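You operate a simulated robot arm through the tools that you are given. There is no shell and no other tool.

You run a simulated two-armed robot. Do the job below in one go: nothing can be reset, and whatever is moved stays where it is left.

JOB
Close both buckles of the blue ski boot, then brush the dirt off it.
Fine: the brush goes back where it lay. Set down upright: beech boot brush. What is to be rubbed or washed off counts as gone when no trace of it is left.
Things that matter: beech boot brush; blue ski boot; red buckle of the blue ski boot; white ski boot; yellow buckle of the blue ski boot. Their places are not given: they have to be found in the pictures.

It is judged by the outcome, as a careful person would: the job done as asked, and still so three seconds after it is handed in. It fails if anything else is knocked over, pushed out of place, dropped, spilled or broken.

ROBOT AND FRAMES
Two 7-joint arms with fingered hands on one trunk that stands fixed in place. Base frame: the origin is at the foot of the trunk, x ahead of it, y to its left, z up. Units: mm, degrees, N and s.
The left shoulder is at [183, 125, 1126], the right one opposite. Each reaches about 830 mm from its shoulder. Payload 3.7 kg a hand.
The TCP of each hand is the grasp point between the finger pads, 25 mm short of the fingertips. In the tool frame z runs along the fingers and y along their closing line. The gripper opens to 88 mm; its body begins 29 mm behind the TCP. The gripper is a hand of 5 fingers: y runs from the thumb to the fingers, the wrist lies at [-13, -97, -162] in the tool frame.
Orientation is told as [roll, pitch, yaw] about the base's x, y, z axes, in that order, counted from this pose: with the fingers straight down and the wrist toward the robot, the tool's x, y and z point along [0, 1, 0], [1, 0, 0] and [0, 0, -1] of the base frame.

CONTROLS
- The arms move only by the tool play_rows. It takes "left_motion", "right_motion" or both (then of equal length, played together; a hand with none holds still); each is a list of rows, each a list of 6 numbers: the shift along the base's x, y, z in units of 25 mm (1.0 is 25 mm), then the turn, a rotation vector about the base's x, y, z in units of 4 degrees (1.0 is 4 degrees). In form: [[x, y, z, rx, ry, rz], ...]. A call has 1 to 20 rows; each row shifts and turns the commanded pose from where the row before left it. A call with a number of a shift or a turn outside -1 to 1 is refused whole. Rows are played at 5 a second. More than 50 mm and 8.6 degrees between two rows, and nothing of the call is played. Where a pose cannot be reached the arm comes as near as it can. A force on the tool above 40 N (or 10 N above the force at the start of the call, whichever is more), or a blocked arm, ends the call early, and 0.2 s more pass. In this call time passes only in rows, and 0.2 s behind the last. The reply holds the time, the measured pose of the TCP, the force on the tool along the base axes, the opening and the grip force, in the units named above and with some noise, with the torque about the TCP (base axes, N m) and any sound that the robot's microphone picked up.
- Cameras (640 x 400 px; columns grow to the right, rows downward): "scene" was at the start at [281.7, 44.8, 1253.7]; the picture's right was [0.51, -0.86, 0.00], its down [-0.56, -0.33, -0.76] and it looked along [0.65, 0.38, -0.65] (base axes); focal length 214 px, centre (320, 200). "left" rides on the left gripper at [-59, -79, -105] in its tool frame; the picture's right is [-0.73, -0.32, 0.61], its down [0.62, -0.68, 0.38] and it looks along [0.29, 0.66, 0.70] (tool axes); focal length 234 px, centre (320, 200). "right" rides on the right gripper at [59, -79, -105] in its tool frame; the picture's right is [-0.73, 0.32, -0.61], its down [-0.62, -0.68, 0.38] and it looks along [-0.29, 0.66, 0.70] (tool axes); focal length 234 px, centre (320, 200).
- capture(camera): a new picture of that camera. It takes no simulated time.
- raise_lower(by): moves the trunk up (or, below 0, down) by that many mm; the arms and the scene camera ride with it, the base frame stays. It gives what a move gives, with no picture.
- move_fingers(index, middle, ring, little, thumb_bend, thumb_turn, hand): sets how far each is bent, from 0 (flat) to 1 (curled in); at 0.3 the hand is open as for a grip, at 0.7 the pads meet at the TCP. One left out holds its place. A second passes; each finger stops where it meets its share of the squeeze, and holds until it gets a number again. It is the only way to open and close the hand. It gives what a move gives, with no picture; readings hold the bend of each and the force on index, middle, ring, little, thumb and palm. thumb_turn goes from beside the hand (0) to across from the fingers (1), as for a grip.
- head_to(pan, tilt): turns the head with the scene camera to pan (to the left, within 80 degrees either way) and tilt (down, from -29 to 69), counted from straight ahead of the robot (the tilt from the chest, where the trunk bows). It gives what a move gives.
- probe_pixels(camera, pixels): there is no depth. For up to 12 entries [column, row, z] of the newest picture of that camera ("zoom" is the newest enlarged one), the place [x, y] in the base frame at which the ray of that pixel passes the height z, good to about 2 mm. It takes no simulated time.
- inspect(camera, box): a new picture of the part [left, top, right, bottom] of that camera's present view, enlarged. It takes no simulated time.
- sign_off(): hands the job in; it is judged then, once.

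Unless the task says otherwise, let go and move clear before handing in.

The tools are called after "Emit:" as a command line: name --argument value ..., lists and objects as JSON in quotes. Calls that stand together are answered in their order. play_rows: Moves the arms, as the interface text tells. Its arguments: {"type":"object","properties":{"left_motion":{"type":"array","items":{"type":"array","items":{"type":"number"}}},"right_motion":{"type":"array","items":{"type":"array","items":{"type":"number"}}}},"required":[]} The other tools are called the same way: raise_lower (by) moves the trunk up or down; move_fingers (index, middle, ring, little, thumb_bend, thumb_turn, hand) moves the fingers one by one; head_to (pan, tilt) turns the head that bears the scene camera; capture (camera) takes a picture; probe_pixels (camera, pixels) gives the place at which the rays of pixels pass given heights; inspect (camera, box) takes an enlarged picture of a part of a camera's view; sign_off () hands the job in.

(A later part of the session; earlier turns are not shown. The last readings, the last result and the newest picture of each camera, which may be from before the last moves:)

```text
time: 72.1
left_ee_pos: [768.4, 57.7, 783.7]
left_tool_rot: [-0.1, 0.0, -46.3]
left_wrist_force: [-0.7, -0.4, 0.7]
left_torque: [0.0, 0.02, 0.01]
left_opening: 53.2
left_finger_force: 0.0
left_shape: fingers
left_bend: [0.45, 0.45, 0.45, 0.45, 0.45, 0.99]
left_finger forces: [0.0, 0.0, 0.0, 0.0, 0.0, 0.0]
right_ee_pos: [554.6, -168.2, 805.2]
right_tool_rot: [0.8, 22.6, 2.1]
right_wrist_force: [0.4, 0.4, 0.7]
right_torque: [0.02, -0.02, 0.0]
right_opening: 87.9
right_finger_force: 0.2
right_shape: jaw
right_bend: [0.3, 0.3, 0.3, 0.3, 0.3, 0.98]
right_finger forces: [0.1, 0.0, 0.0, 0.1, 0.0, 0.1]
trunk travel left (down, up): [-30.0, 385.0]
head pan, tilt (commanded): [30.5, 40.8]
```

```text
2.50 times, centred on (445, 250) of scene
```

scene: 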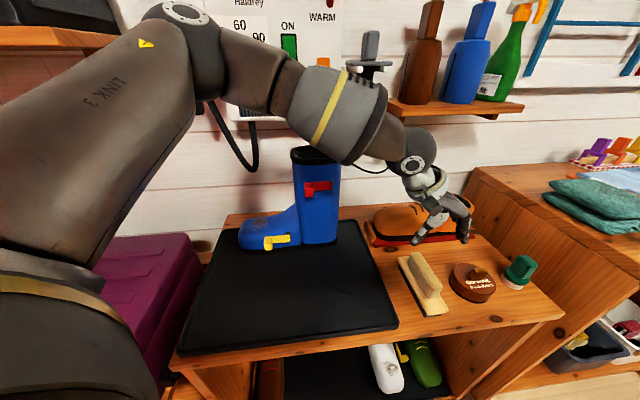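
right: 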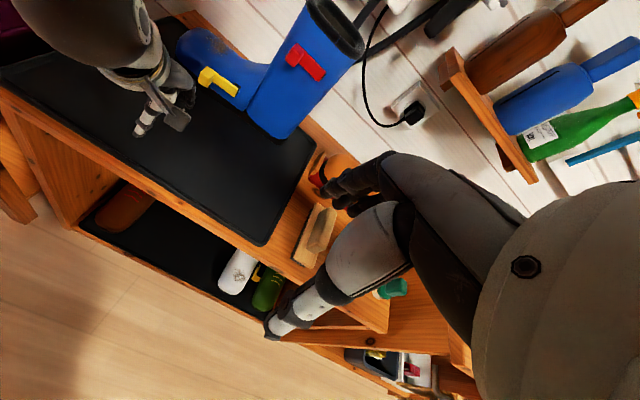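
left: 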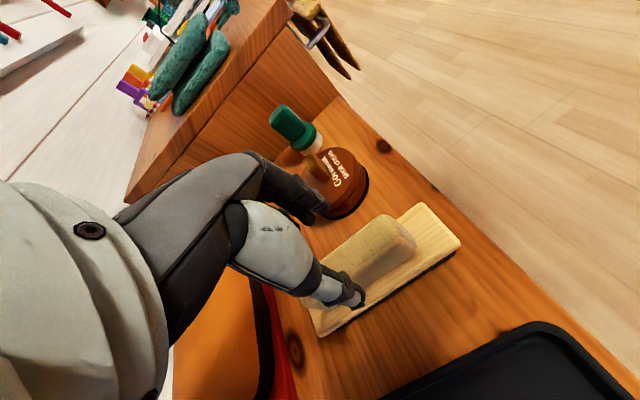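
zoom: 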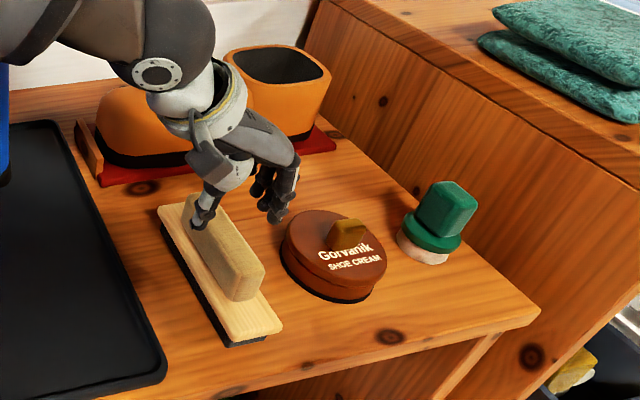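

The scene view has shifted a bit; I recapture it and check where the thumb and fingers are relative to the handle.

Emit:
capture --camera "scene"

Emit:
inspect --camera "left" --box '[240, 150, 480, 350]'

Emit:
capture --camera "right"

```text
taken
```

scene: 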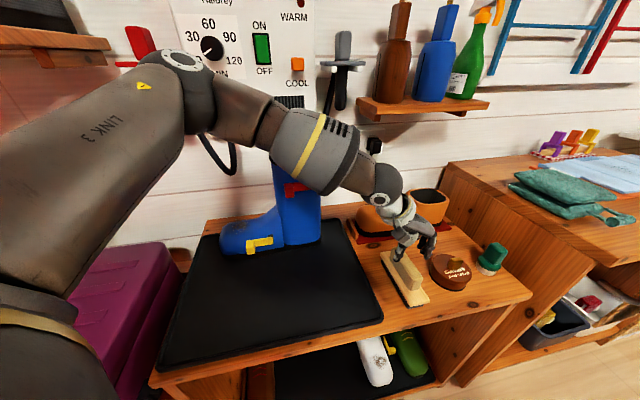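

```text
2.00 times, centred on (360, 250) of left
```

zoom: 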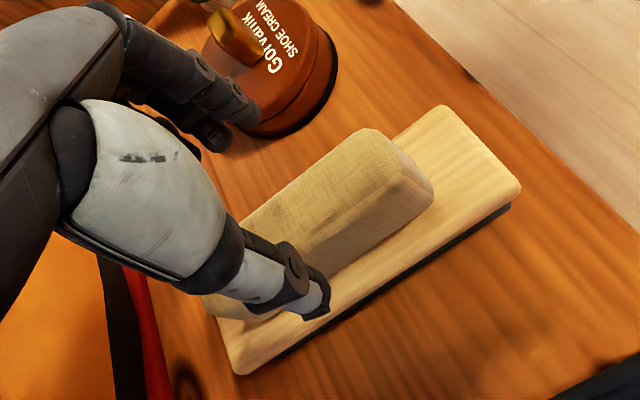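

```text
taken
```

right: 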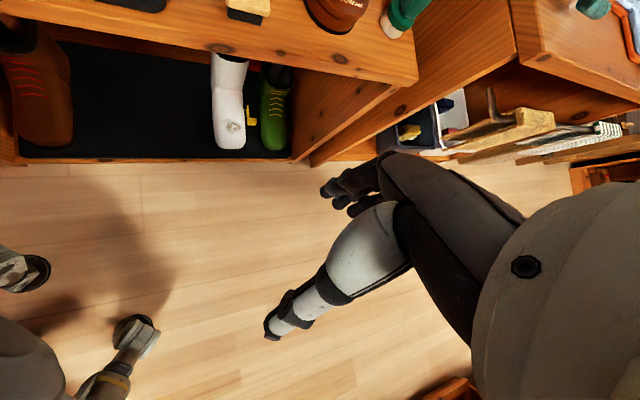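

The thumb and fingers straddle the handle with about 10 mm each side. I lower slowly to grip height.

Emit:
play_rows --left_motion '[[0, 0, -0.4, 0, 0, 0], [0, 0, -0.4, 0, 0, 0], [0, 0, -0.4, 0, 0, 0], [0, 0, -0.4, 0, 0, 0]]'

Emit:
inspect --camera "left" --box '[240, 150, 480, 350]'

Emit:
inspect --camera "scene" --box '[360, 190, 500, 320]'

```text
time: 73.1
left_ee_pos: [769.5, 57.3, 743.5]
left_tool_rot: [0.0, 0.0, -46.3]
left_wrist_force: [-0.6, 0.0, -0.8]
left_torque: [-0.01, 0.02, 0.03]
left_opening: 52.9
left_finger_force: 0.0
left_shape: fingers
left_bend: [0.45, 0.45, 0.45, 0.45, 0.45, 0.99]
left_finger forces: [0.0, 0.1, 0.0, 0.0, 0.0, 0.0]
right_ee_pos: [553.4, -168.7, 805.3]
right_tool_rot: [0.8, 22.4, 2.0]
right_wrist_force: [-0.2, 0.5, -0.1]
right_torque: [0.02, -0.01, -0.03]
right_opening: 87.6
right_finger_force: 0.1
right_shape: jaw
right_bend: [0.3, 0.3, 0.3, 0.3, 0.3, 0.98]
right_finger forces: [0.0, 0.1, 0.0, 0.1, 0.0, 0.1]
trunk travel left (down, up): [-30.0, 385.0]
head pan, tilt (commanded): [30.5, 40.8]
```

```text
2.00 times, centred on (360, 250) of left
```

zoom: 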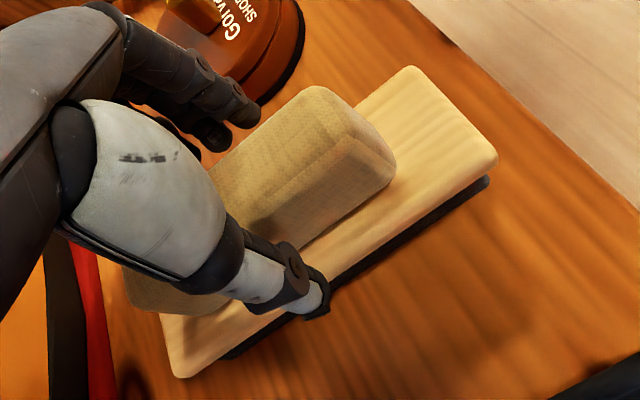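

```text
3.08 times, centred on (430, 255) of scene
```

zoom: 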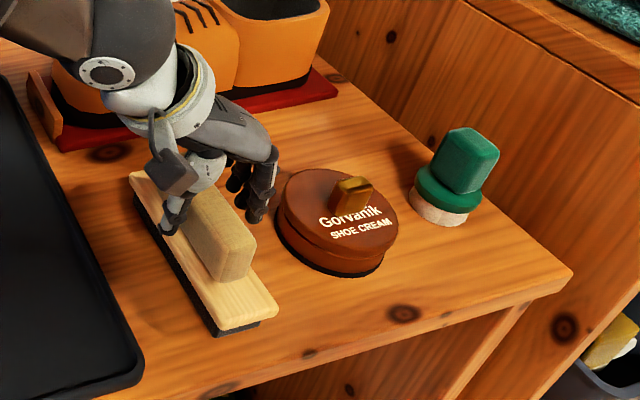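

Emit:
play_rows --left_motion '[[0, 0, -0.24, 0, 0, 0]]'

Emit:
move_fingers --hand "left" --index 0.56 --middle 0.56 --ring 0.54 --thumb_bend 0.56

Emit:
inspect --camera "left" --box '[240, 150, 480, 350]'

Emit:
inspect --camera "scene" --box '[360, 190, 500, 320]'

```text
time: 73.5
left_ee_pos: [769.3, 57.6, 739.4]
left_tool_rot: [0.0, 0.0, -46.3]
left_wrist_force: [-0.1, 0.9, 0.0]
left_torque: [0.02, -0.02, -0.01]
left_opening: 53.2
left_finger_force: 0.0
left_shape: fingers
left_bend: [0.45, 0.45, 0.45, 0.45, 0.45, 0.99]
left_finger forces: [0.1, 0.0, 0.0, 0.0, 0.0, 0.0]
right_ee_pos: [552.7, -167.7, 804.9]
right_tool_rot: [0.8, 22.4, 2.1]
right_wrist_force: [-0.6, 1.0, -0.6]
right_torque: [0.01, -0.01, -0.01]
right_opening: 87.5
right_finger_force: 0.1
right_shape: jaw
right_bend: [0.3, 0.3, 0.3, 0.3, 0.3, 0.98]
right_finger forces: [0.0, 0.0, 0.0, 0.1, 0.1, 0.0]
trunk travel left (down, up): [-30.0, 385.0]
head pan, tilt (commanded): [30.5, 40.8]
```

```text
time: 74.5
left_ee_pos: [770.2, 57.0, 739.0]
left_tool_rot: [0.0, 0.0, -46.3]
left_wrist_force: [-0.3, 0.0, 0.9]
left_torque: [-0.01, -0.01, -0.05]
left_opening: 29.0
left_finger_force: 1.0
left_shape: fingers
left_bend: [0.56, 0.56, 0.54, 0.45, 0.56, 1.0]
left_finger forces: [0.1, 0.0, 0.1, 0.0, 0.0, 0.0]
right_ee_pos: [554.0, -168.0, 804.5]
right_tool_rot: [0.8, 22.5, 2.1]
right_wrist_force: [-0.3, 0.4, -0.1]
right_torque: [-0.01, 0.03, 0.01]
right_opening: 88.0
right_finger_force: 0.1
right_shape: jaw
right_bend: [0.3, 0.3, 0.3, 0.3, 0.3, 0.98]
right_finger forces: [0.0, 0.0, 0.0, 0.0, 0.0, 0.0]
trunk travel left (down, up): [-30.0, 385.0]
head pan, tilt (commanded): [30.5, 40.8]
```

```text
2.00 times, centred on (360, 250) of left
```

zoom: 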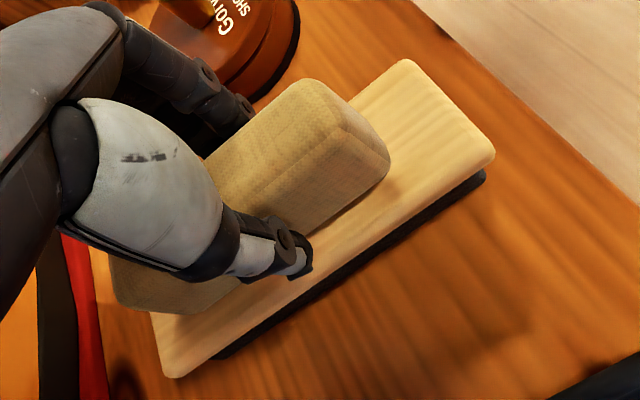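

```text
3.08 times, centred on (430, 255) of scene
```

zoom: 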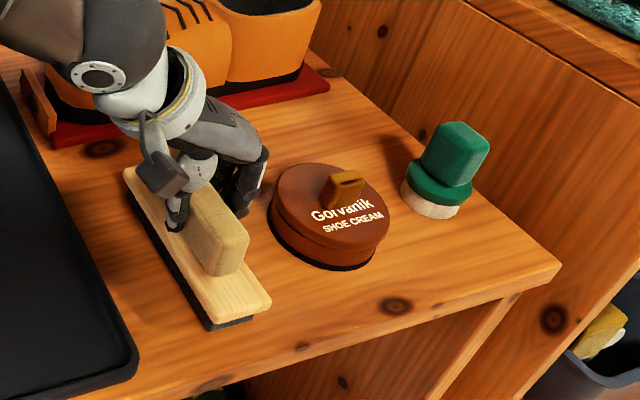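

Emit:
play_rows --left_motion '[[0, 0, -0.16, 0, 0, 0], [0, 0, -0.08, 0, 0, 0]]'

Emit:
move_fingers --hand "left" --index 0.64 --middle 0.64 --ring 0.58 --thumb_bend 0.64

Emit:
inspect --camera "left" --box '[240, 150, 480, 350]'

```text
time: 75.1
left_ee_pos: [768.9, 56.9, 731.2]
left_tool_rot: [0.0, 0.0, -46.3]
left_wrist_force: [-1.3, 0.3, 0.3]
left_torque: [-0.01, -0.02, 0.01]
left_opening: 29.1
left_finger_force: 0.1
left_shape: fingers
left_bend: [0.56, 0.56, 0.54, 0.45, 0.56, 1.0]
left_finger forces: [0.2, 0.1, 0.0, 0.1, 0.1, 0.0]
right_ee_pos: [553.9, -167.5, 804.9]
right_tool_rot: [0.8, 22.5, 2.1]
right_wrist_force: [0.4, 0.3, -0.2]
right_torque: [0.03, 0.01, 0.0]
right_opening: 87.6
right_finger_force: 0.1
right_shape: jaw
right_bend: [0.3, 0.3, 0.3, 0.3, 0.3, 0.98]
right_finger forces: [0.0, 0.0, 0.0, 0.1, 0.1, 0.1]
trunk travel left (down, up): [-30.0, 385.0]
head pan, tilt (commanded): [30.5, 40.8]
```

```text
time: 76.1
left_ee_pos: [769.8, 57.3, 733.8]
left_tool_rot: [0.0, 0.1, -46.3]
left_wrist_force: [0.6, -1.0, 0.7]
left_torque: [0.01, 0.0, -0.03]
left_opening: 22.5
left_finger_force: 4.3
left_shape: fingers
left_bend: [0.6, 0.61, 0.57, 0.45, 0.58, 1.0]
left_finger forces: [2.4, 2.6, 0.0, 0.0, 4.3, 0.0]
right_ee_pos: [552.3, -168.0, 806.5]
right_tool_rot: [0.8, 22.5, 2.0]
right_wrist_force: [0.1, 0.7, 0.2]
right_torque: [-0.03, 0.01, 0.02]
right_opening: 87.7
right_finger_force: 0.0
right_shape: jaw
right_bend: [0.3, 0.3, 0.3, 0.3, 0.3, 0.98]
right_finger forces: [0.1, 0.1, 0.0, 0.0, 0.0, 0.0]
trunk travel left (down, up): [-30.0, 385.0]
head pan, tilt (commanded): [30.5, 40.8]
```

```text
2.00 times, centred on (360, 250) of left
```

zoom: 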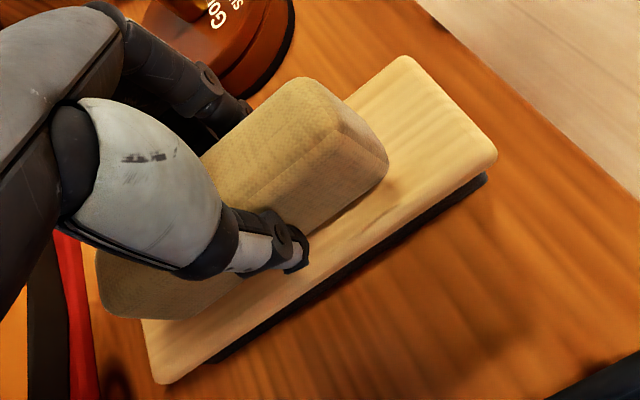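

Light contact on both sides of the handle, balanced and without shifting the brush. I firm up the grip.

Emit:
move_fingers --hand "left" --index 0.76 --middle 0.76 --ring 0.66 --thumb_bend 0.78

Emit:
capture --camera "left"

Emit:
inspect --camera "left" --box '[240, 150, 480, 350]'

Emit:
capture --camera "scene"

Emit:
inspect --camera "scene" --box '[360, 190, 500, 320]'

```text
time: 77.1
left_ee_pos: [769.9, 56.9, 732.9]
left_tool_rot: [0.1, 0.0, -46.3]
left_wrist_force: [-0.4, 0.9, -0.3]
left_torque: [-0.03, 0.0, -0.01]
left_opening: 21.4
left_finger_force: 16.7
left_shape: fingers
left_bend: [0.73, 0.64, 0.66, 0.45, 0.57, 1.0]
left_finger forces: [8.6, 7.5, 0.2, 0.0, 16.3, 0.0]
right_ee_pos: [553.8, -168.3, 805.4]
right_tool_rot: [0.7, 22.5, 2.0]
right_wrist_force: [-0.3, -0.3, 0.5]
right_torque: [0.02, 0.0, -0.01]
right_opening: 87.5
right_finger_force: 0.1
right_shape: jaw
right_bend: [0.3, 0.3, 0.3, 0.3, 0.3, 0.98]
right_finger forces: [0.0, 0.0, 0.1, 0.1, 0.0, 0.1]
trunk travel left (down, up): [-30.0, 385.0]
head pan, tilt (commanded): [30.5, 40.8]
```

```text
taken
```

left: 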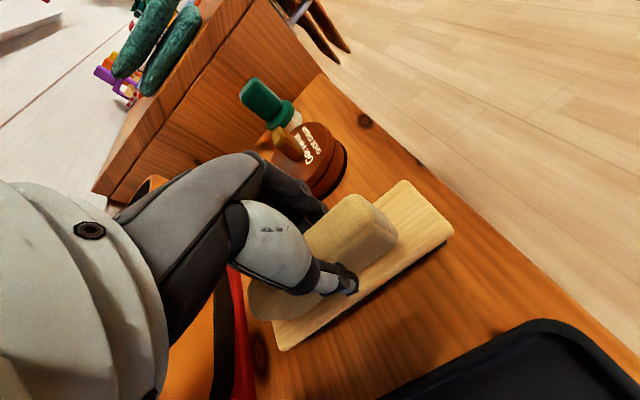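

```text
2.00 times, centred on (360, 250) of left
```

zoom: 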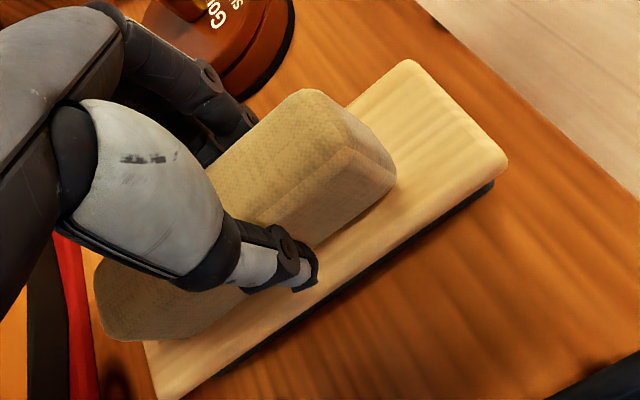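

```text
taken
```

scene: 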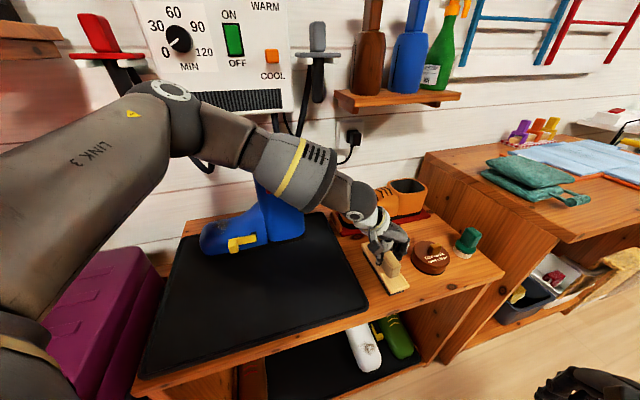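

```text
3.08 times, centred on (430, 255) of scene
```

zoom: 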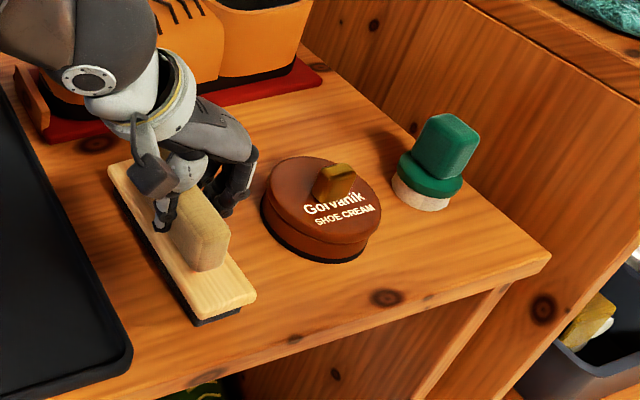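

The brush turned very slightly as the grip tightened. I measure its present corners so I can return it exactly.

Emit:
probe_pixels --camera "scene" --pixels '[[361.2, 243.6, 700], [389.4, 293.3, 700], [409.2, 286.2, 700]]'

Emit:
probe_pixels --camera "left" --pixels '[[453.5, 230, 700], [405, 181, 700], [278, 349, 700]]'

Emit:
inspect --camera "scene" --box '[350, 230, 420, 305]'

```text
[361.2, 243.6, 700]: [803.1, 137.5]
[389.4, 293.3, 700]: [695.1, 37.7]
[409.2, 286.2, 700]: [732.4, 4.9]
```

```text
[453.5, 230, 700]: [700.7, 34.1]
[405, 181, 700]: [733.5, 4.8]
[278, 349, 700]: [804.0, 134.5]
```

```text
5.33 times, centred on (385, 268) of scene
```

zoom: 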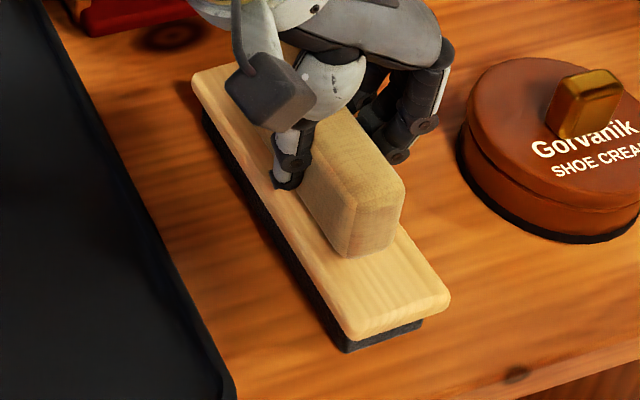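

The brush moved about 6 mm toward the tray (same heading); I will compensate when putting it back. Now I lift it straight up.

Emit:
play_rows --left_motion '[[0, 0, 0.4, 0, 0, 0], [0, 0, 0.6, 0, 0, 0], [0, 0, 0.8, 0, 0, 0], [0, 0, 0.9, 0, 0, 0], [0, 0, 0.9, 0, 0, 0], [0, 0, 0.9, 0, 0, 0], [0, 0, 0.9, 0, 0, 0]]'

Emit:
capture --camera "left"

Emit:
capture --camera "scene"

```text
time: 78.7
left_ee_pos: [768.3, 56.5, 869.0]
left_tool_rot: [0.0, 0.0, -46.4]
left_wrist_force: [1.0, 0.1, -1.0]
left_torque: [-0.01, 0.01, -0.02]
left_opening: 21.6
left_finger_force: 16.1
left_shape: fingers
left_bend: [0.73, 0.64, 0.66, 0.45, 0.57, 1.0]
left_finger forces: [8.7, 7.4, 0.3, 0.0, 16.2, 0.1]
right_ee_pos: [553.1, -168.2, 805.3]
right_tool_rot: [0.8, 22.5, 2.2]
right_wrist_force: [-0.7, -0.3, 0.3]
right_torque: [0.02, 0.03, -0.01]
right_opening: 87.9
right_finger_force: 0.0
right_shape: jaw
right_bend: [0.3, 0.3, 0.3, 0.3, 0.3, 0.98]
right_finger forces: [0.1, 0.1, 0.0, 0.0, 0.0, 0.0]
trunk travel left (down, up): [-30.0, 385.0]
head pan, tilt (commanded): [30.5, 40.8]
```

```text
taken
```

left: 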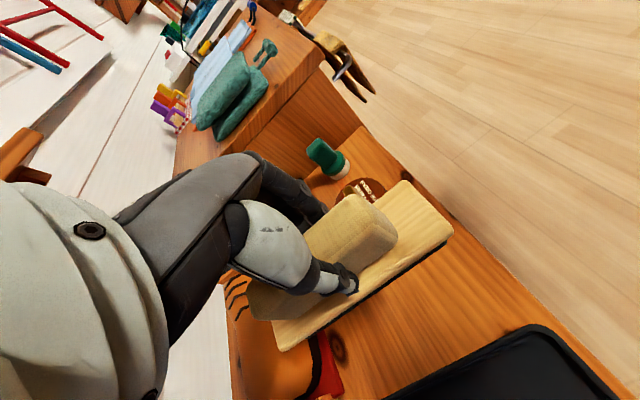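

```text
taken
```

scene: 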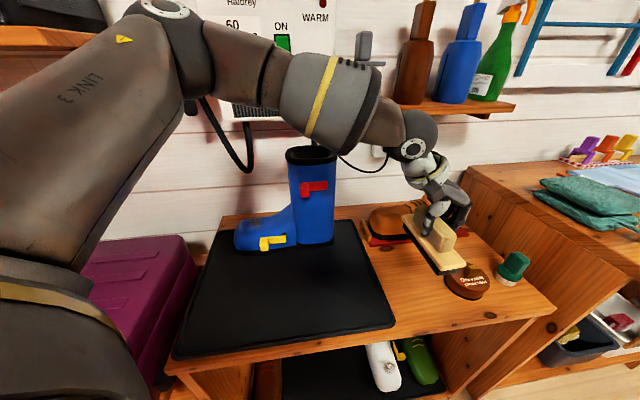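

The brush is held firmly. I carry it around the robot side of the boot toward the toe, at a safe height.

Emit:
play_rows --left_motion '[[-0.7, 0.6, 0.5, 0, 0, 0], [-0.7, 0.6, 0.5, 0, 0, 0], [-0.7, 0.6, 0.5, 0, 0, 0], [-0.7, 0.6, 0.5, 0, 0, 0], [-0.7, 0.6, 0.5, 0, 0, 0], [-0.7, 0.7, 0.5, 0, 0, 0], [-0.7, 0.8, 0.5, 0, 0, 0], [-0.7, 0.8, 0.3, 0, 0, 0], [-0.7, 0.9, 0, 0, 0, 0], [-0.7, 0.9, 0, 0, 0, 0], [-0.5, 0.9, 0, 0, 0, 0], [-0.3, 0.9, 0, 0, 0, 0], [-0.2, 0.9, 0, 0, 0, 0], [0, 0.9, 0, 0, 0, 0], [0, 0.9, 0, 0, 0, 0], [0, 0.9, 0, 0, 0, 0], [0, 0.9, 0, 0, 0, 0], [0, 0.9, 0, 0, 0, 0]]'

Emit:
capture --camera "left"

Emit:
capture --camera "scene"

```text
time: 82.5
left_ee_pos: [569.9, 415.9, 963.0]
left_tool_rot: [0.0, 0.0, -46.4]
left_wrist_force: [-0.5, -0.2, -0.6]
left_torque: [-0.02, 0.0, 0.05]
left_opening: 21.4
left_finger_force: 16.8
left_shape: fingers
left_bend: [0.73, 0.64, 0.66, 0.45, 0.57, 1.0]
left_finger forces: [8.8, 7.5, 0.0, 0.0, 16.3, 0.0]
right_ee_pos: [553.6, -168.3, 804.9]
right_tool_rot: [0.8, 22.5, 2.1]
right_wrist_force: [-1.1, -0.2, 0.1]
right_torque: [-0.01, 0.0, -0.01]
right_opening: 87.9
right_finger_force: 0.1
right_shape: jaw
right_bend: [0.3, 0.3, 0.3, 0.3, 0.3, 0.98]
right_finger forces: [0.0, 0.0, 0.0, 0.0, 0.0, 0.1]
trunk travel left (down, up): [-30.0, 385.0]
head pan, tilt (commanded): [30.5, 40.8]
```

```text
taken
```

left: 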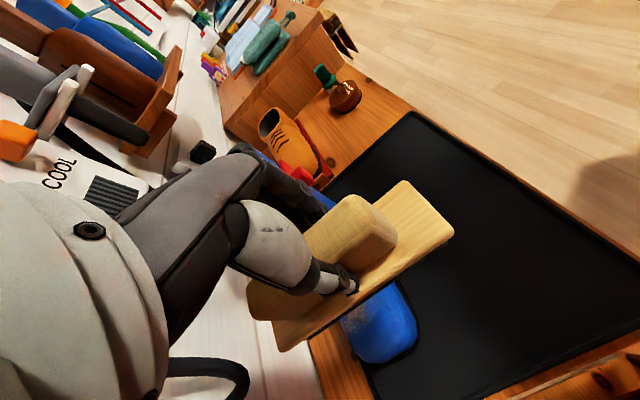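

```text
taken
```

scene: 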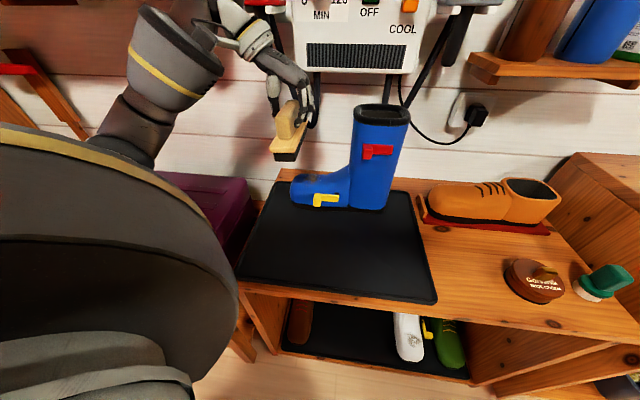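

The brush is now near the toe. I enlarge the toe in the scene view to map the dirt patch.

Emit:
inspect --camera "scene" --box '[260, 100, 430, 230]'

Emit:
inspect --camera "scene" --box '[282, 160, 346, 212]'

```text
3.08 times, centred on (345, 165) of scene
```

zoom: 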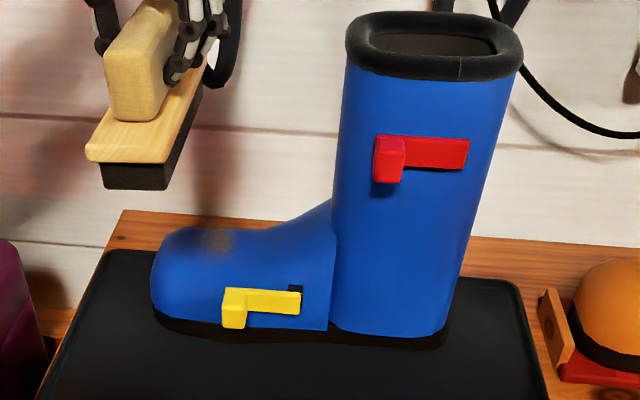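

```text
7.69 times, centred on (314, 186) of scene
```

zoom: 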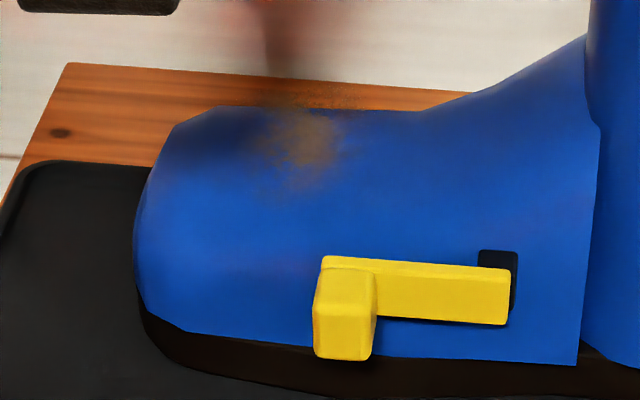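

The dirt lies on the flat top of the toe (zoom (240–350, 105–190)), about 40 mm before the instep rises. I probe its location and the toe outline.

Emit:
capture --camera "scene"

Emit:
probe_pixels --camera "scene" --pixels '[[311.4, 177.5, 740], [311.4, 177.5, 750], [311.4, 177.5, 760], [305, 175, 750], [317, 183, 745], [312, 174.2, 755], [326.5, 174.3, 755], [295, 176.2, 750], [290.5, 186, 730], [337, 194.5, 746], [315, 193.6, 746]]'

```text
taken
```

scene: 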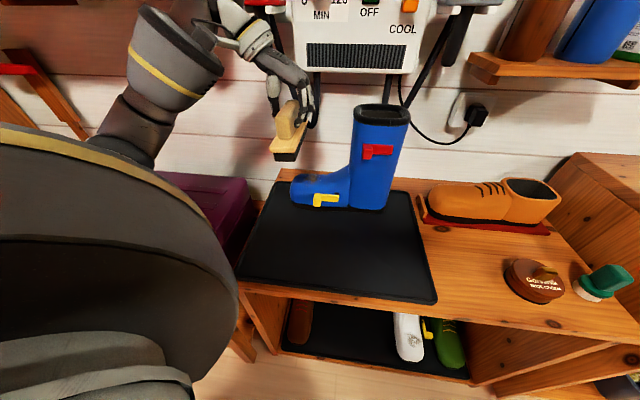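

```text
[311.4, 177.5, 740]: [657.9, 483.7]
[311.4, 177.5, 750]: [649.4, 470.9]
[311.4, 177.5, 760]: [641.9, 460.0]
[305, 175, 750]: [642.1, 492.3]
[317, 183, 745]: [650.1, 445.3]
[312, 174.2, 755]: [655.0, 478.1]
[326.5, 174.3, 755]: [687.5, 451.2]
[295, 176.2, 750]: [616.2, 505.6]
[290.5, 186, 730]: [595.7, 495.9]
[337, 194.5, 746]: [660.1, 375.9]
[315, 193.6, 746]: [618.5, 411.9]
```

The dirt centre is near (649,470,748). I bring the brush above it, keeping its near end clear of the yellow knob.

Emit:
play_rows --left_motion '[[0.6, 0.35, -0.5, 0, 0, 0], [0.6, 0.35, -0.6, 0, 0, 0], [0.6, 0.35, -0.8, 0, 0, 0], [0.6, 0.35, -0.8, 0, 0, 0], [0.6, 0.35, -0.8, 0, 0, 0], [0.58, 0.33, -0.8, 0, 0, 0]]'

Emit:
capture --camera "scene"

Emit:
inspect --camera "scene" --box '[240, 90, 410, 220]'

Emit:
capture --camera "left"

```text
time: 83.9
left_ee_pos: [659.8, 466.4, 855.1]
left_tool_rot: [0.0, 0.0, -46.4]
left_wrist_force: [-0.2, 0.2, -1.1]
left_torque: [-0.01, 0.01, 0.01]
left_opening: 21.3
left_finger_force: 16.0
left_shape: fingers
left_bend: [0.73, 0.64, 0.66, 0.45, 0.57, 1.0]
left_finger forces: [8.7, 7.2, 0.1, 0.0, 16.3, 0.1]
right_ee_pos: [553.7, -167.5, 805.1]
right_tool_rot: [0.7, 22.4, 2.1]
right_wrist_force: [-0.3, 0.5, -0.4]
right_torque: [0.01, 0.0, -0.01]
right_opening: 87.8
right_finger_force: 0.0
right_shape: jaw
right_bend: [0.3, 0.3, 0.3, 0.3, 0.3, 0.98]
right_finger forces: [0.0, 0.0, 0.1, 0.0, 0.0, 0.0]
trunk travel left (down, up): [-30.0, 385.0]
head pan, tilt (commanded): [30.5, 40.8]
```

```text
taken
```

scene: 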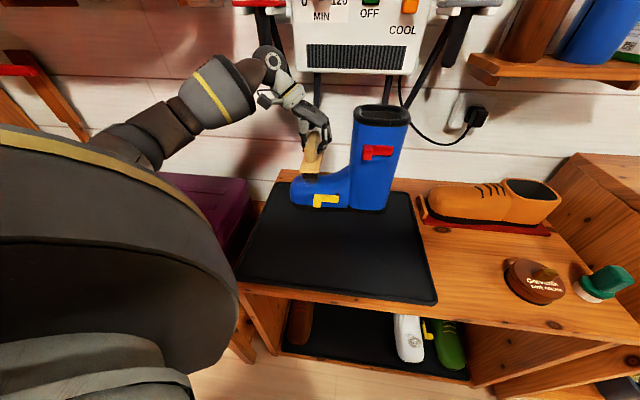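

```text
3.08 times, centred on (325, 155) of scene
```

zoom: 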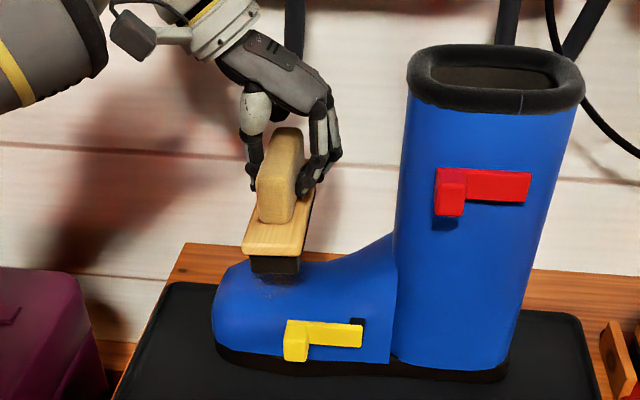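

```text
taken
```

left: 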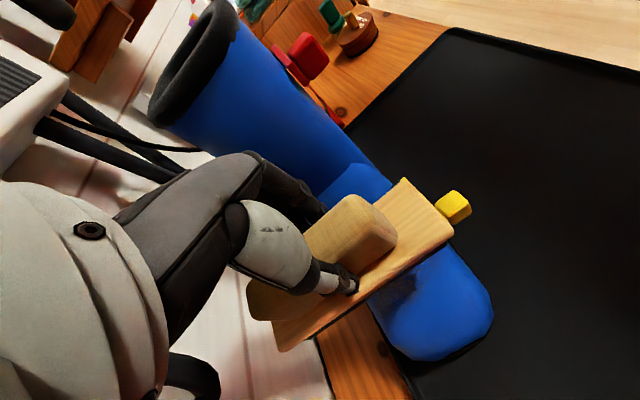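

The brush is aligned over the patch. I lower it until it nearly touches, then by small steps.

Emit:
play_rows --left_motion '[[0, 0, -0.5, 0, 0, 0], [0, 0, -0.5, 0, 0, 0], [0, 0, -0.4, 0, 0, 0], [0, 0, -0.16, 0, 0, 0], [0, 0, -0.12, 0, 0, 0]]'

Emit:
inspect --camera "scene" --box '[260, 120, 380, 220]'

Emit:
inspect --camera "left" --box '[240, 150, 520, 380]'

```text
time: 85.1
left_ee_pos: [659.0, 467.0, 813.2]
left_tool_rot: [0.0, 0.0, -46.3]
left_wrist_force: [0.9, -0.3, 1.8]
left_torque: [0.0, 0.01, -0.02]
left_opening: 21.5
left_finger_force: 16.6
left_shape: fingers
left_bend: [0.73, 0.64, 0.66, 0.45, 0.57, 1.0]
left_finger forces: [9.1, 7.7, 0.1, 0.0, 16.2, 0.0]
right_ee_pos: [554.0, -168.5, 806.2]
right_tool_rot: [0.8, 22.3, 2.1]
right_wrist_force: [0.0, -0.5, 0.0]
right_torque: [-0.01, -0.05, -0.01]
right_opening: 88.0
right_finger_force: 0.1
right_shape: jaw
right_bend: [0.3, 0.3, 0.3, 0.3, 0.3, 0.98]
right_finger forces: [0.0, 0.0, 0.1, 0.0, 0.0, 0.0]
trunk travel left (down, up): [-30.0, 385.0]
head pan, tilt (commanded): [30.5, 40.8]
```

```text
4.00 times, centred on (320, 170) of scene
```

zoom: 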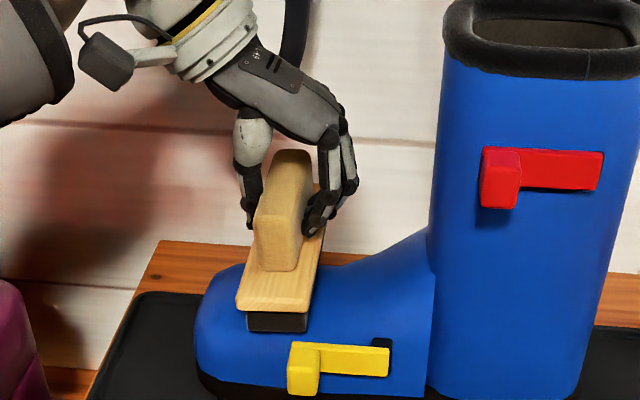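

```text
1.74 times, centred on (380, 265) of left
```

zoom: 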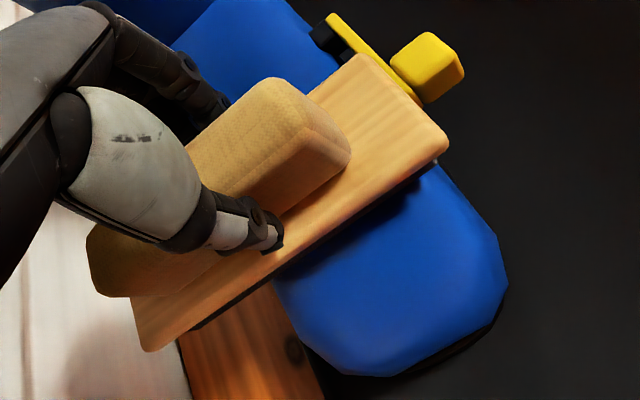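

A faint upward force (1.8 N) shows the bristles are about to touch. I lower a little more.

Emit:
play_rows --left_motion '[[0, 0, -0.1, 0, 0, 0], [0, 0, -0.1, 0, 0, 0]]'

Emit:
inspect --camera "scene" --box '[260, 120, 380, 220]'

```text
time: 85.7
left_ee_pos: [657.8, 466.4, 811.2]
left_tool_rot: [0.2, -0.1, -46.2]
left_wrist_force: [3.9, -3.5, 12.6]
left_torque: [0.0, 0.0, 0.0]
left_opening: 21.1
left_finger_force: 18.0
left_shape: fingers
left_bend: [0.74, 0.73, 0.66, 0.45, 0.57, 1.0]
left_finger forces: [11.0, 9.9, 0.2, 0.0, 15.4, 0.0]
right_ee_pos: [552.1, -167.5, 805.6]
right_tool_rot: [0.8, 22.4, 2.0]
right_wrist_force: [-0.3, -0.3, 0.2]
right_torque: [0.01, -0.01, -0.02]
right_opening: 87.8
right_finger_force: 0.0
right_shape: jaw
right_bend: [0.3, 0.3, 0.3, 0.3, 0.3, 0.98]
right_finger forces: [0.0, 0.0, 0.1, 0.0, 0.0, 0.0]
trunk travel left (down, up): [-30.0, 385.0]
head pan, tilt (commanded): [30.5, 40.8]
```

```text
4.00 times, centred on (320, 170) of scene
```

zoom: 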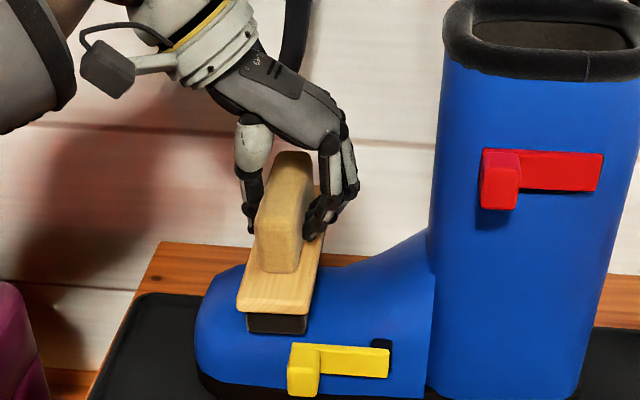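

The bristles are in contact (12.6 N, a bit firm). I ease off 2 mm and brush back and forth along the foot.

Emit:
play_rows --left_motion '[[0, 0, 0.09, 0, 0, 0], [-0.163, 0.177, 0, 0, 0, 0], [-0.163, 0.177, 0, 0, 0, 0], [-0.163, 0.177, 0, 0, 0, 0], [0.163, -0.177, 0, 0, 0, 0], [0.163, -0.177, 0, 0, 0, 0], [0.163, -0.177, 0, 0, 0, 0], [0.163, -0.177, 0, 0, 0, 0], [0.163, -0.177, 0, 0, 0, 0], [-0.163, 0.177, 0, 0, 0, 0], [-0.163, 0.177, 0, 0, 0, 0], [-0.163, 0.177, 0, 0, 0, 0], [-0.163, 0.177, 0, 0, 0, 0], [-0.163, 0.177, 0, 0, 0, 0], [0.163, -0.177, 0, 0, 0, 0], [0.163, -0.177, 0, 0, 0, 0], [0.163, -0.177, 0, 0, 0, 0]]'

Emit:
inspect --camera "scene" --box '[260, 120, 380, 220]'

Emit:
inspect --camera "left" --box '[240, 150, 520, 380]'

```text
time: 89.3
left_ee_pos: [658.7, 467.9, 811.5]
left_tool_rot: [0.1, 0.0, -46.3]
left_wrist_force: [-2.0, 1.8, 2.6]
left_torque: [0.14, 0.15, 0.04]
left_opening: 22.1
left_finger_force: 14.0
left_shape: fingers
left_bend: [0.75, 0.74, 0.66, 0.45, 0.53, 1.0]
left_finger forces: [6.5, 6.0, 0.0, 0.0, 16.4, 0.1]
right_ee_pos: [553.0, -169.3, 805.0]
right_tool_rot: [0.8, 22.4, 2.1]
right_wrist_force: [0.6, -0.2, 0.6]
right_torque: [0.02, -0.01, 0.0]
right_opening: 88.0
right_finger_force: 0.0
right_shape: jaw
right_bend: [0.3, 0.3, 0.3, 0.3, 0.3, 0.98]
right_finger forces: [0.0, 0.0, 0.0, 0.1, 0.0, 0.1]
trunk travel left (down, up): [-30.0, 385.0]
head pan, tilt (commanded): [30.5, 40.8]
```

```text
4.00 times, centred on (320, 170) of scene
```

zoom: 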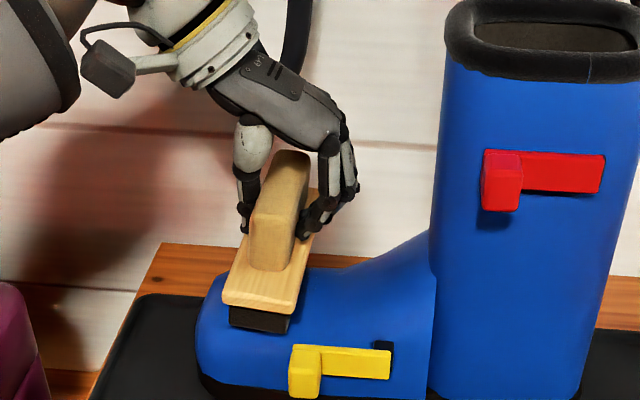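

```text
1.74 times, centred on (380, 265) of left
```

zoom: 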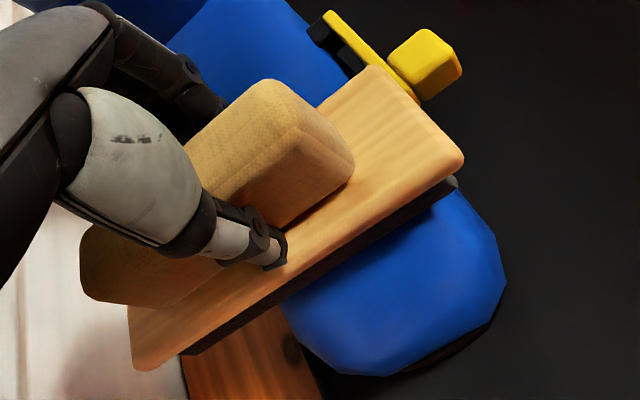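

The brush has been swept over the patch. I lift it and look at what is left.

Emit:
play_rows --left_motion '[[0, 0, 0.5, 0, 0, 0], [0, 0, 0.8, 0, 0, 0], [0, 0, 0.9, 0, 0, 0], [-0.3, 0.3, 0.9, 0, 0, 0]]'

Emit:
inspect --camera "scene" --box '[270, 120, 390, 220]'

Emit:
inspect --camera "left" --box '[240, 150, 520, 380]'

```text
time: 90.3
left_ee_pos: [651.0, 475.8, 888.8]
left_tool_rot: [0.0, 0.0, -46.3]
left_wrist_force: [-0.4, 0.3, -1.7]
left_torque: [-0.03, 0.02, 0.0]
left_opening: 22.1
left_finger_force: 14.9
left_shape: fingers
left_bend: [0.75, 0.74, 0.66, 0.45, 0.54, 1.0]
left_finger forces: [7.9, 7.1, 0.0, 0.0, 14.8, 0.0]
right_ee_pos: [552.4, -169.1, 805.3]
right_tool_rot: [0.8, 22.4, 2.2]
right_wrist_force: [0.9, -0.2, -0.3]
right_torque: [0.02, 0.0, -0.04]
right_opening: 87.6
right_finger_force: 0.1
right_shape: jaw
right_bend: [0.3, 0.3, 0.3, 0.3, 0.3, 0.98]
right_finger forces: [0.0, 0.1, 0.0, 0.0, 0.0, 0.0]
trunk travel left (down, up): [-30.0, 385.0]
head pan, tilt (commanded): [30.5, 40.8]
```

```text
4.00 times, centred on (330, 170) of scene
```

zoom: 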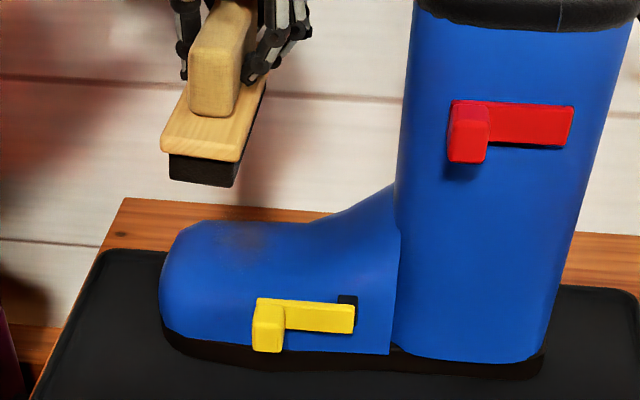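

```text
1.74 times, centred on (380, 265) of left
```

zoom: 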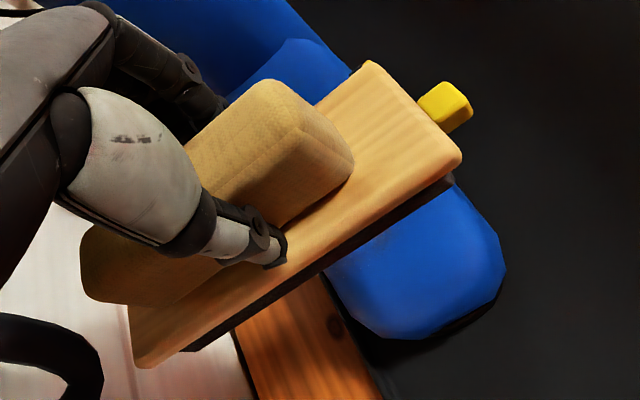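

The dirt is much fainter but not gone. I enlarge to see where the remains are.

Emit:
inspect --camera "scene" --box '[290, 165, 340, 205]'

Emit:
capture --camera "scene"

Emit:
probe_pixels --camera "scene" --pixels '[[310, 180, 758], [316, 178, 758], [310, 180, 752]]'

```text
10.00 times, centred on (315, 185) of scene
```

zoom: 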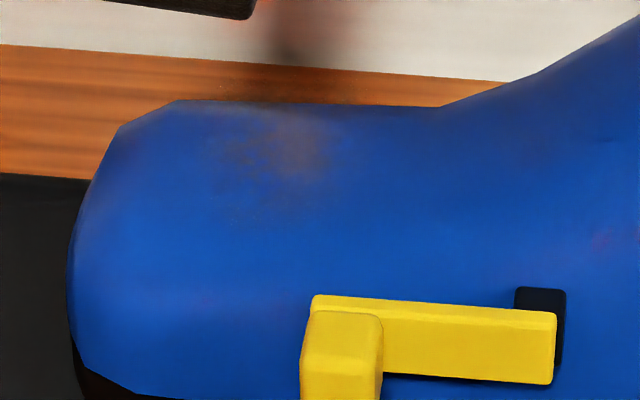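

```text
taken
```

scene: 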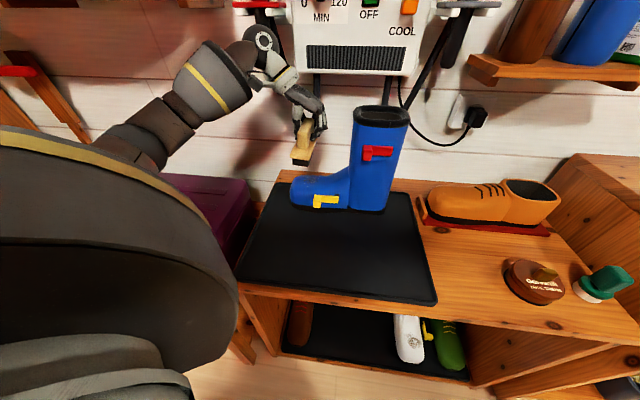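

```text
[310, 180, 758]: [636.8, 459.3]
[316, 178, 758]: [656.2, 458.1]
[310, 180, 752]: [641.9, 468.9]
```

It fades evenly with brushing, so more strokes should finish it. I return to the patch and brush again.

Emit:
play_rows --left_motion '[[0.3, -0.3, -0.9, 0, 0, 0], [0, 0, -0.9, 0, 0, 0], [0, 0, -0.8, 0, 0, 0], [0, 0, -0.4, 0, 0, 0], [0, 0, -0.12, 0, 0, 0], [-0.19, 0.206, 0, 0, 0, 0], [-0.19, 0.206, 0, 0, 0, 0], [0.19, -0.206, 0, 0, 0, 0], [0.19, -0.206, 0, 0, 0, 0], [0.19, -0.206, 0, 0, 0, 0], [0.19, -0.206, 0, 0, 0, 0], [-0.19, 0.206, 0, 0, 0, 0], [-0.19, 0.206, 0, 0, 0, 0], [-0.19, 0.206, 0, 0, 0, 0], [-0.19, 0.206, 0, 0, 0, 0], [0.19, -0.206, 0, 0, 0, 0], [0.19, -0.206, 0, 0, 0, 0], [0.19, -0.206, 0, 0, 0, 0], [0.19, -0.206, 0, 0, 0, 0]]'

Emit:
inspect --camera "scene" --box '[260, 120, 380, 220]'

```text
time: 94.3
left_ee_pos: [668.4, 456.4, 810.8]
left_tool_rot: [0.0, 0.0, -46.3]
left_wrist_force: [-3.8, 3.0, 5.5]
left_torque: [0.23, 0.19, 0.0]
left_opening: 22.7
left_finger_force: 14.8
left_shape: fingers
left_bend: [0.75, 0.74, 0.66, 0.45, 0.52, 1.0]
left_finger forces: [6.2, 6.0, 0.0, 0.1, 17.6, 0.0]
right_ee_pos: [552.7, -168.1, 804.9]
right_tool_rot: [0.8, 22.3, 2.1]
right_wrist_force: [-0.4, 1.1, 0.0]
right_torque: [0.02, 0.0, 0.02]
right_opening: 88.0
right_finger_force: 0.1
right_shape: jaw
right_bend: [0.3, 0.3, 0.3, 0.3, 0.3, 0.98]
right_finger forces: [0.0, 0.0, 0.0, 0.0, 0.0, 0.0]
trunk travel left (down, up): [-30.0, 385.0]
head pan, tilt (commanded): [30.5, 40.8]
```

```text
4.00 times, centred on (320, 170) of scene
```

zoom: 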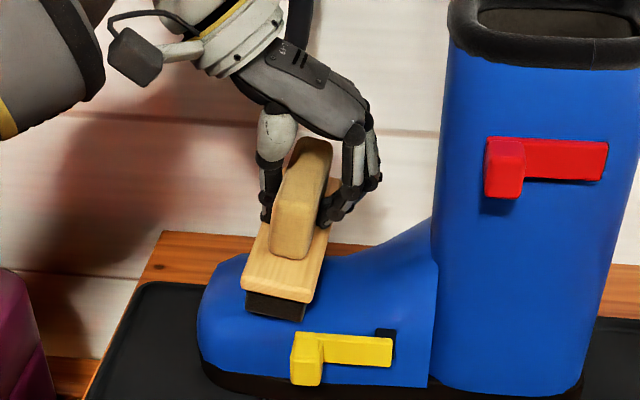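

The brush rolls slightly in the grip under drag, so I add strokes along the brush's long axis, which load the grip less.

Emit:
play_rows --left_motion '[[-0.19, 0.206, 0.02, 0, 0, 0], [-0.15, 0.16, 0, 0, 0, 0], [0.177, 0.163, 0, 0, 0, 0], [0.177, 0.163, 0, 0, 0, 0], [-0.177, -0.163, 0, 0, 0, 0], [-0.177, -0.163, 0, 0, 0, 0], [-0.177, -0.163, 0, 0, 0, 0], [-0.177, -0.163, 0, 0, 0, 0], [0.177, 0.163, 0, 0, 0, 0], [0.177, 0.163, 0, 0, 0, 0], [0.177, 0.163, 0, 0, 0, 0], [0.177, 0.163, 0, 0, 0, 0], [-0.177, -0.163, 0, 0, 0, 0], [-0.177, -0.163, 0, 0, 0, 0], [-0.177, -0.163, 0, 0, 0, 0], [-0.177, -0.163, 0, 0, 0, 0], [0.177, 0.163, 0, 0, 0, 0], [0.177, 0.163, 0, 0, 0, 0]]'

Emit:
play_rows --left_motion '[[0, 0, 0.5, 0, 0, 0], [0, 0, 0.8, 0, 0, 0], [0, 0, 0.9, 0, 0, 0], [-0.3, 0.3, 0.9, 0, 0, 0]]'

Emit:
inspect --camera "scene" --box '[290, 165, 340, 205]'

Emit:
inspect --camera "scene" --box '[260, 110, 390, 220]'

```text
time: 98.1
left_ee_pos: [658.5, 465.6, 811.5]
left_tool_rot: [0.1, 0.0, -46.5]
left_wrist_force: [-4.8, -2.7, 8.5]
left_torque: [-0.08, 0.23, -0.01]
left_opening: 22.0
left_finger_force: 15.8
left_shape: fingers
left_bend: [0.75, 0.75, 0.66, 0.45, 0.53, 1.0]
left_finger forces: [8.3, 6.1, 0.0, 0.1, 17.3, 0.0]
right_ee_pos: [551.8, -168.1, 805.6]
right_tool_rot: [0.8, 22.4, 2.1]
right_wrist_force: [-1.1, -0.3, 0.2]
right_torque: [-0.03, -0.01, 0.04]
right_opening: 87.6
right_finger_force: 0.0
right_shape: jaw
right_bend: [0.3, 0.3, 0.3, 0.3, 0.3, 0.98]
right_finger forces: [0.0, 0.1, 0.0, 0.0, 0.0, 0.0]
trunk travel left (down, up): [-30.0, 385.0]
head pan, tilt (commanded): [30.5, 40.8]
```

```text
time: 99.1
left_ee_pos: [653.0, 473.8, 888.3]
left_tool_rot: [0.0, 0.0, -46.3]
left_wrist_force: [0.2, 0.2, -1.5]
left_torque: [-0.01, 0.0, 0.01]
left_opening: 22.2
left_finger_force: 14.4
left_shape: fingers
left_bend: [0.75, 0.74, 0.66, 0.45, 0.53, 1.0]
left_finger forces: [7.6, 7.2, 0.0, 0.0, 14.6, 0.1]
right_ee_pos: [552.8, -168.8, 805.6]
right_tool_rot: [0.8, 22.4, 2.1]
right_wrist_force: [0.8, 0.4, -0.2]
right_torque: [0.0, -0.06, 0.01]
right_opening: 87.9
right_finger_force: 0.1
right_shape: jaw
right_bend: [0.3, 0.3, 0.3, 0.3, 0.3, 0.98]
right_finger forces: [0.0, 0.0, 0.1, 0.1, 0.0, 0.0]
trunk travel left (down, up): [-30.0, 385.0]
head pan, tilt (commanded): [30.5, 40.8]
```

```text
10.00 times, centred on (315, 185) of scene
```

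zoom: 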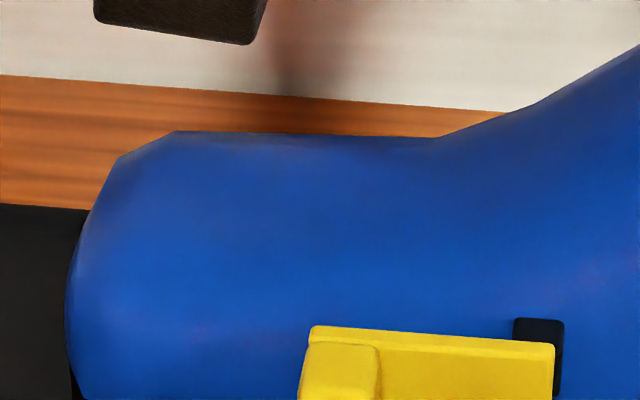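

```text
3.64 times, centred on (325, 165) of scene
```

zoom: 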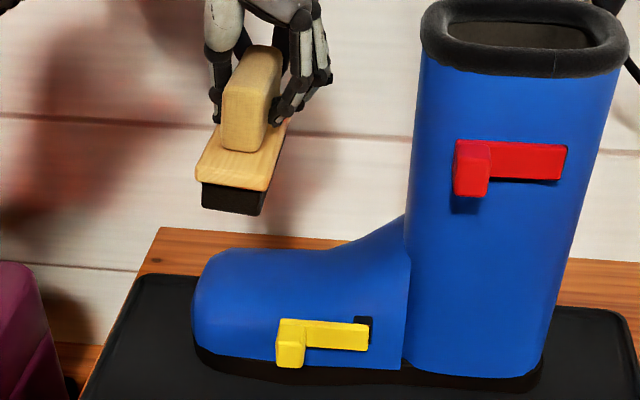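

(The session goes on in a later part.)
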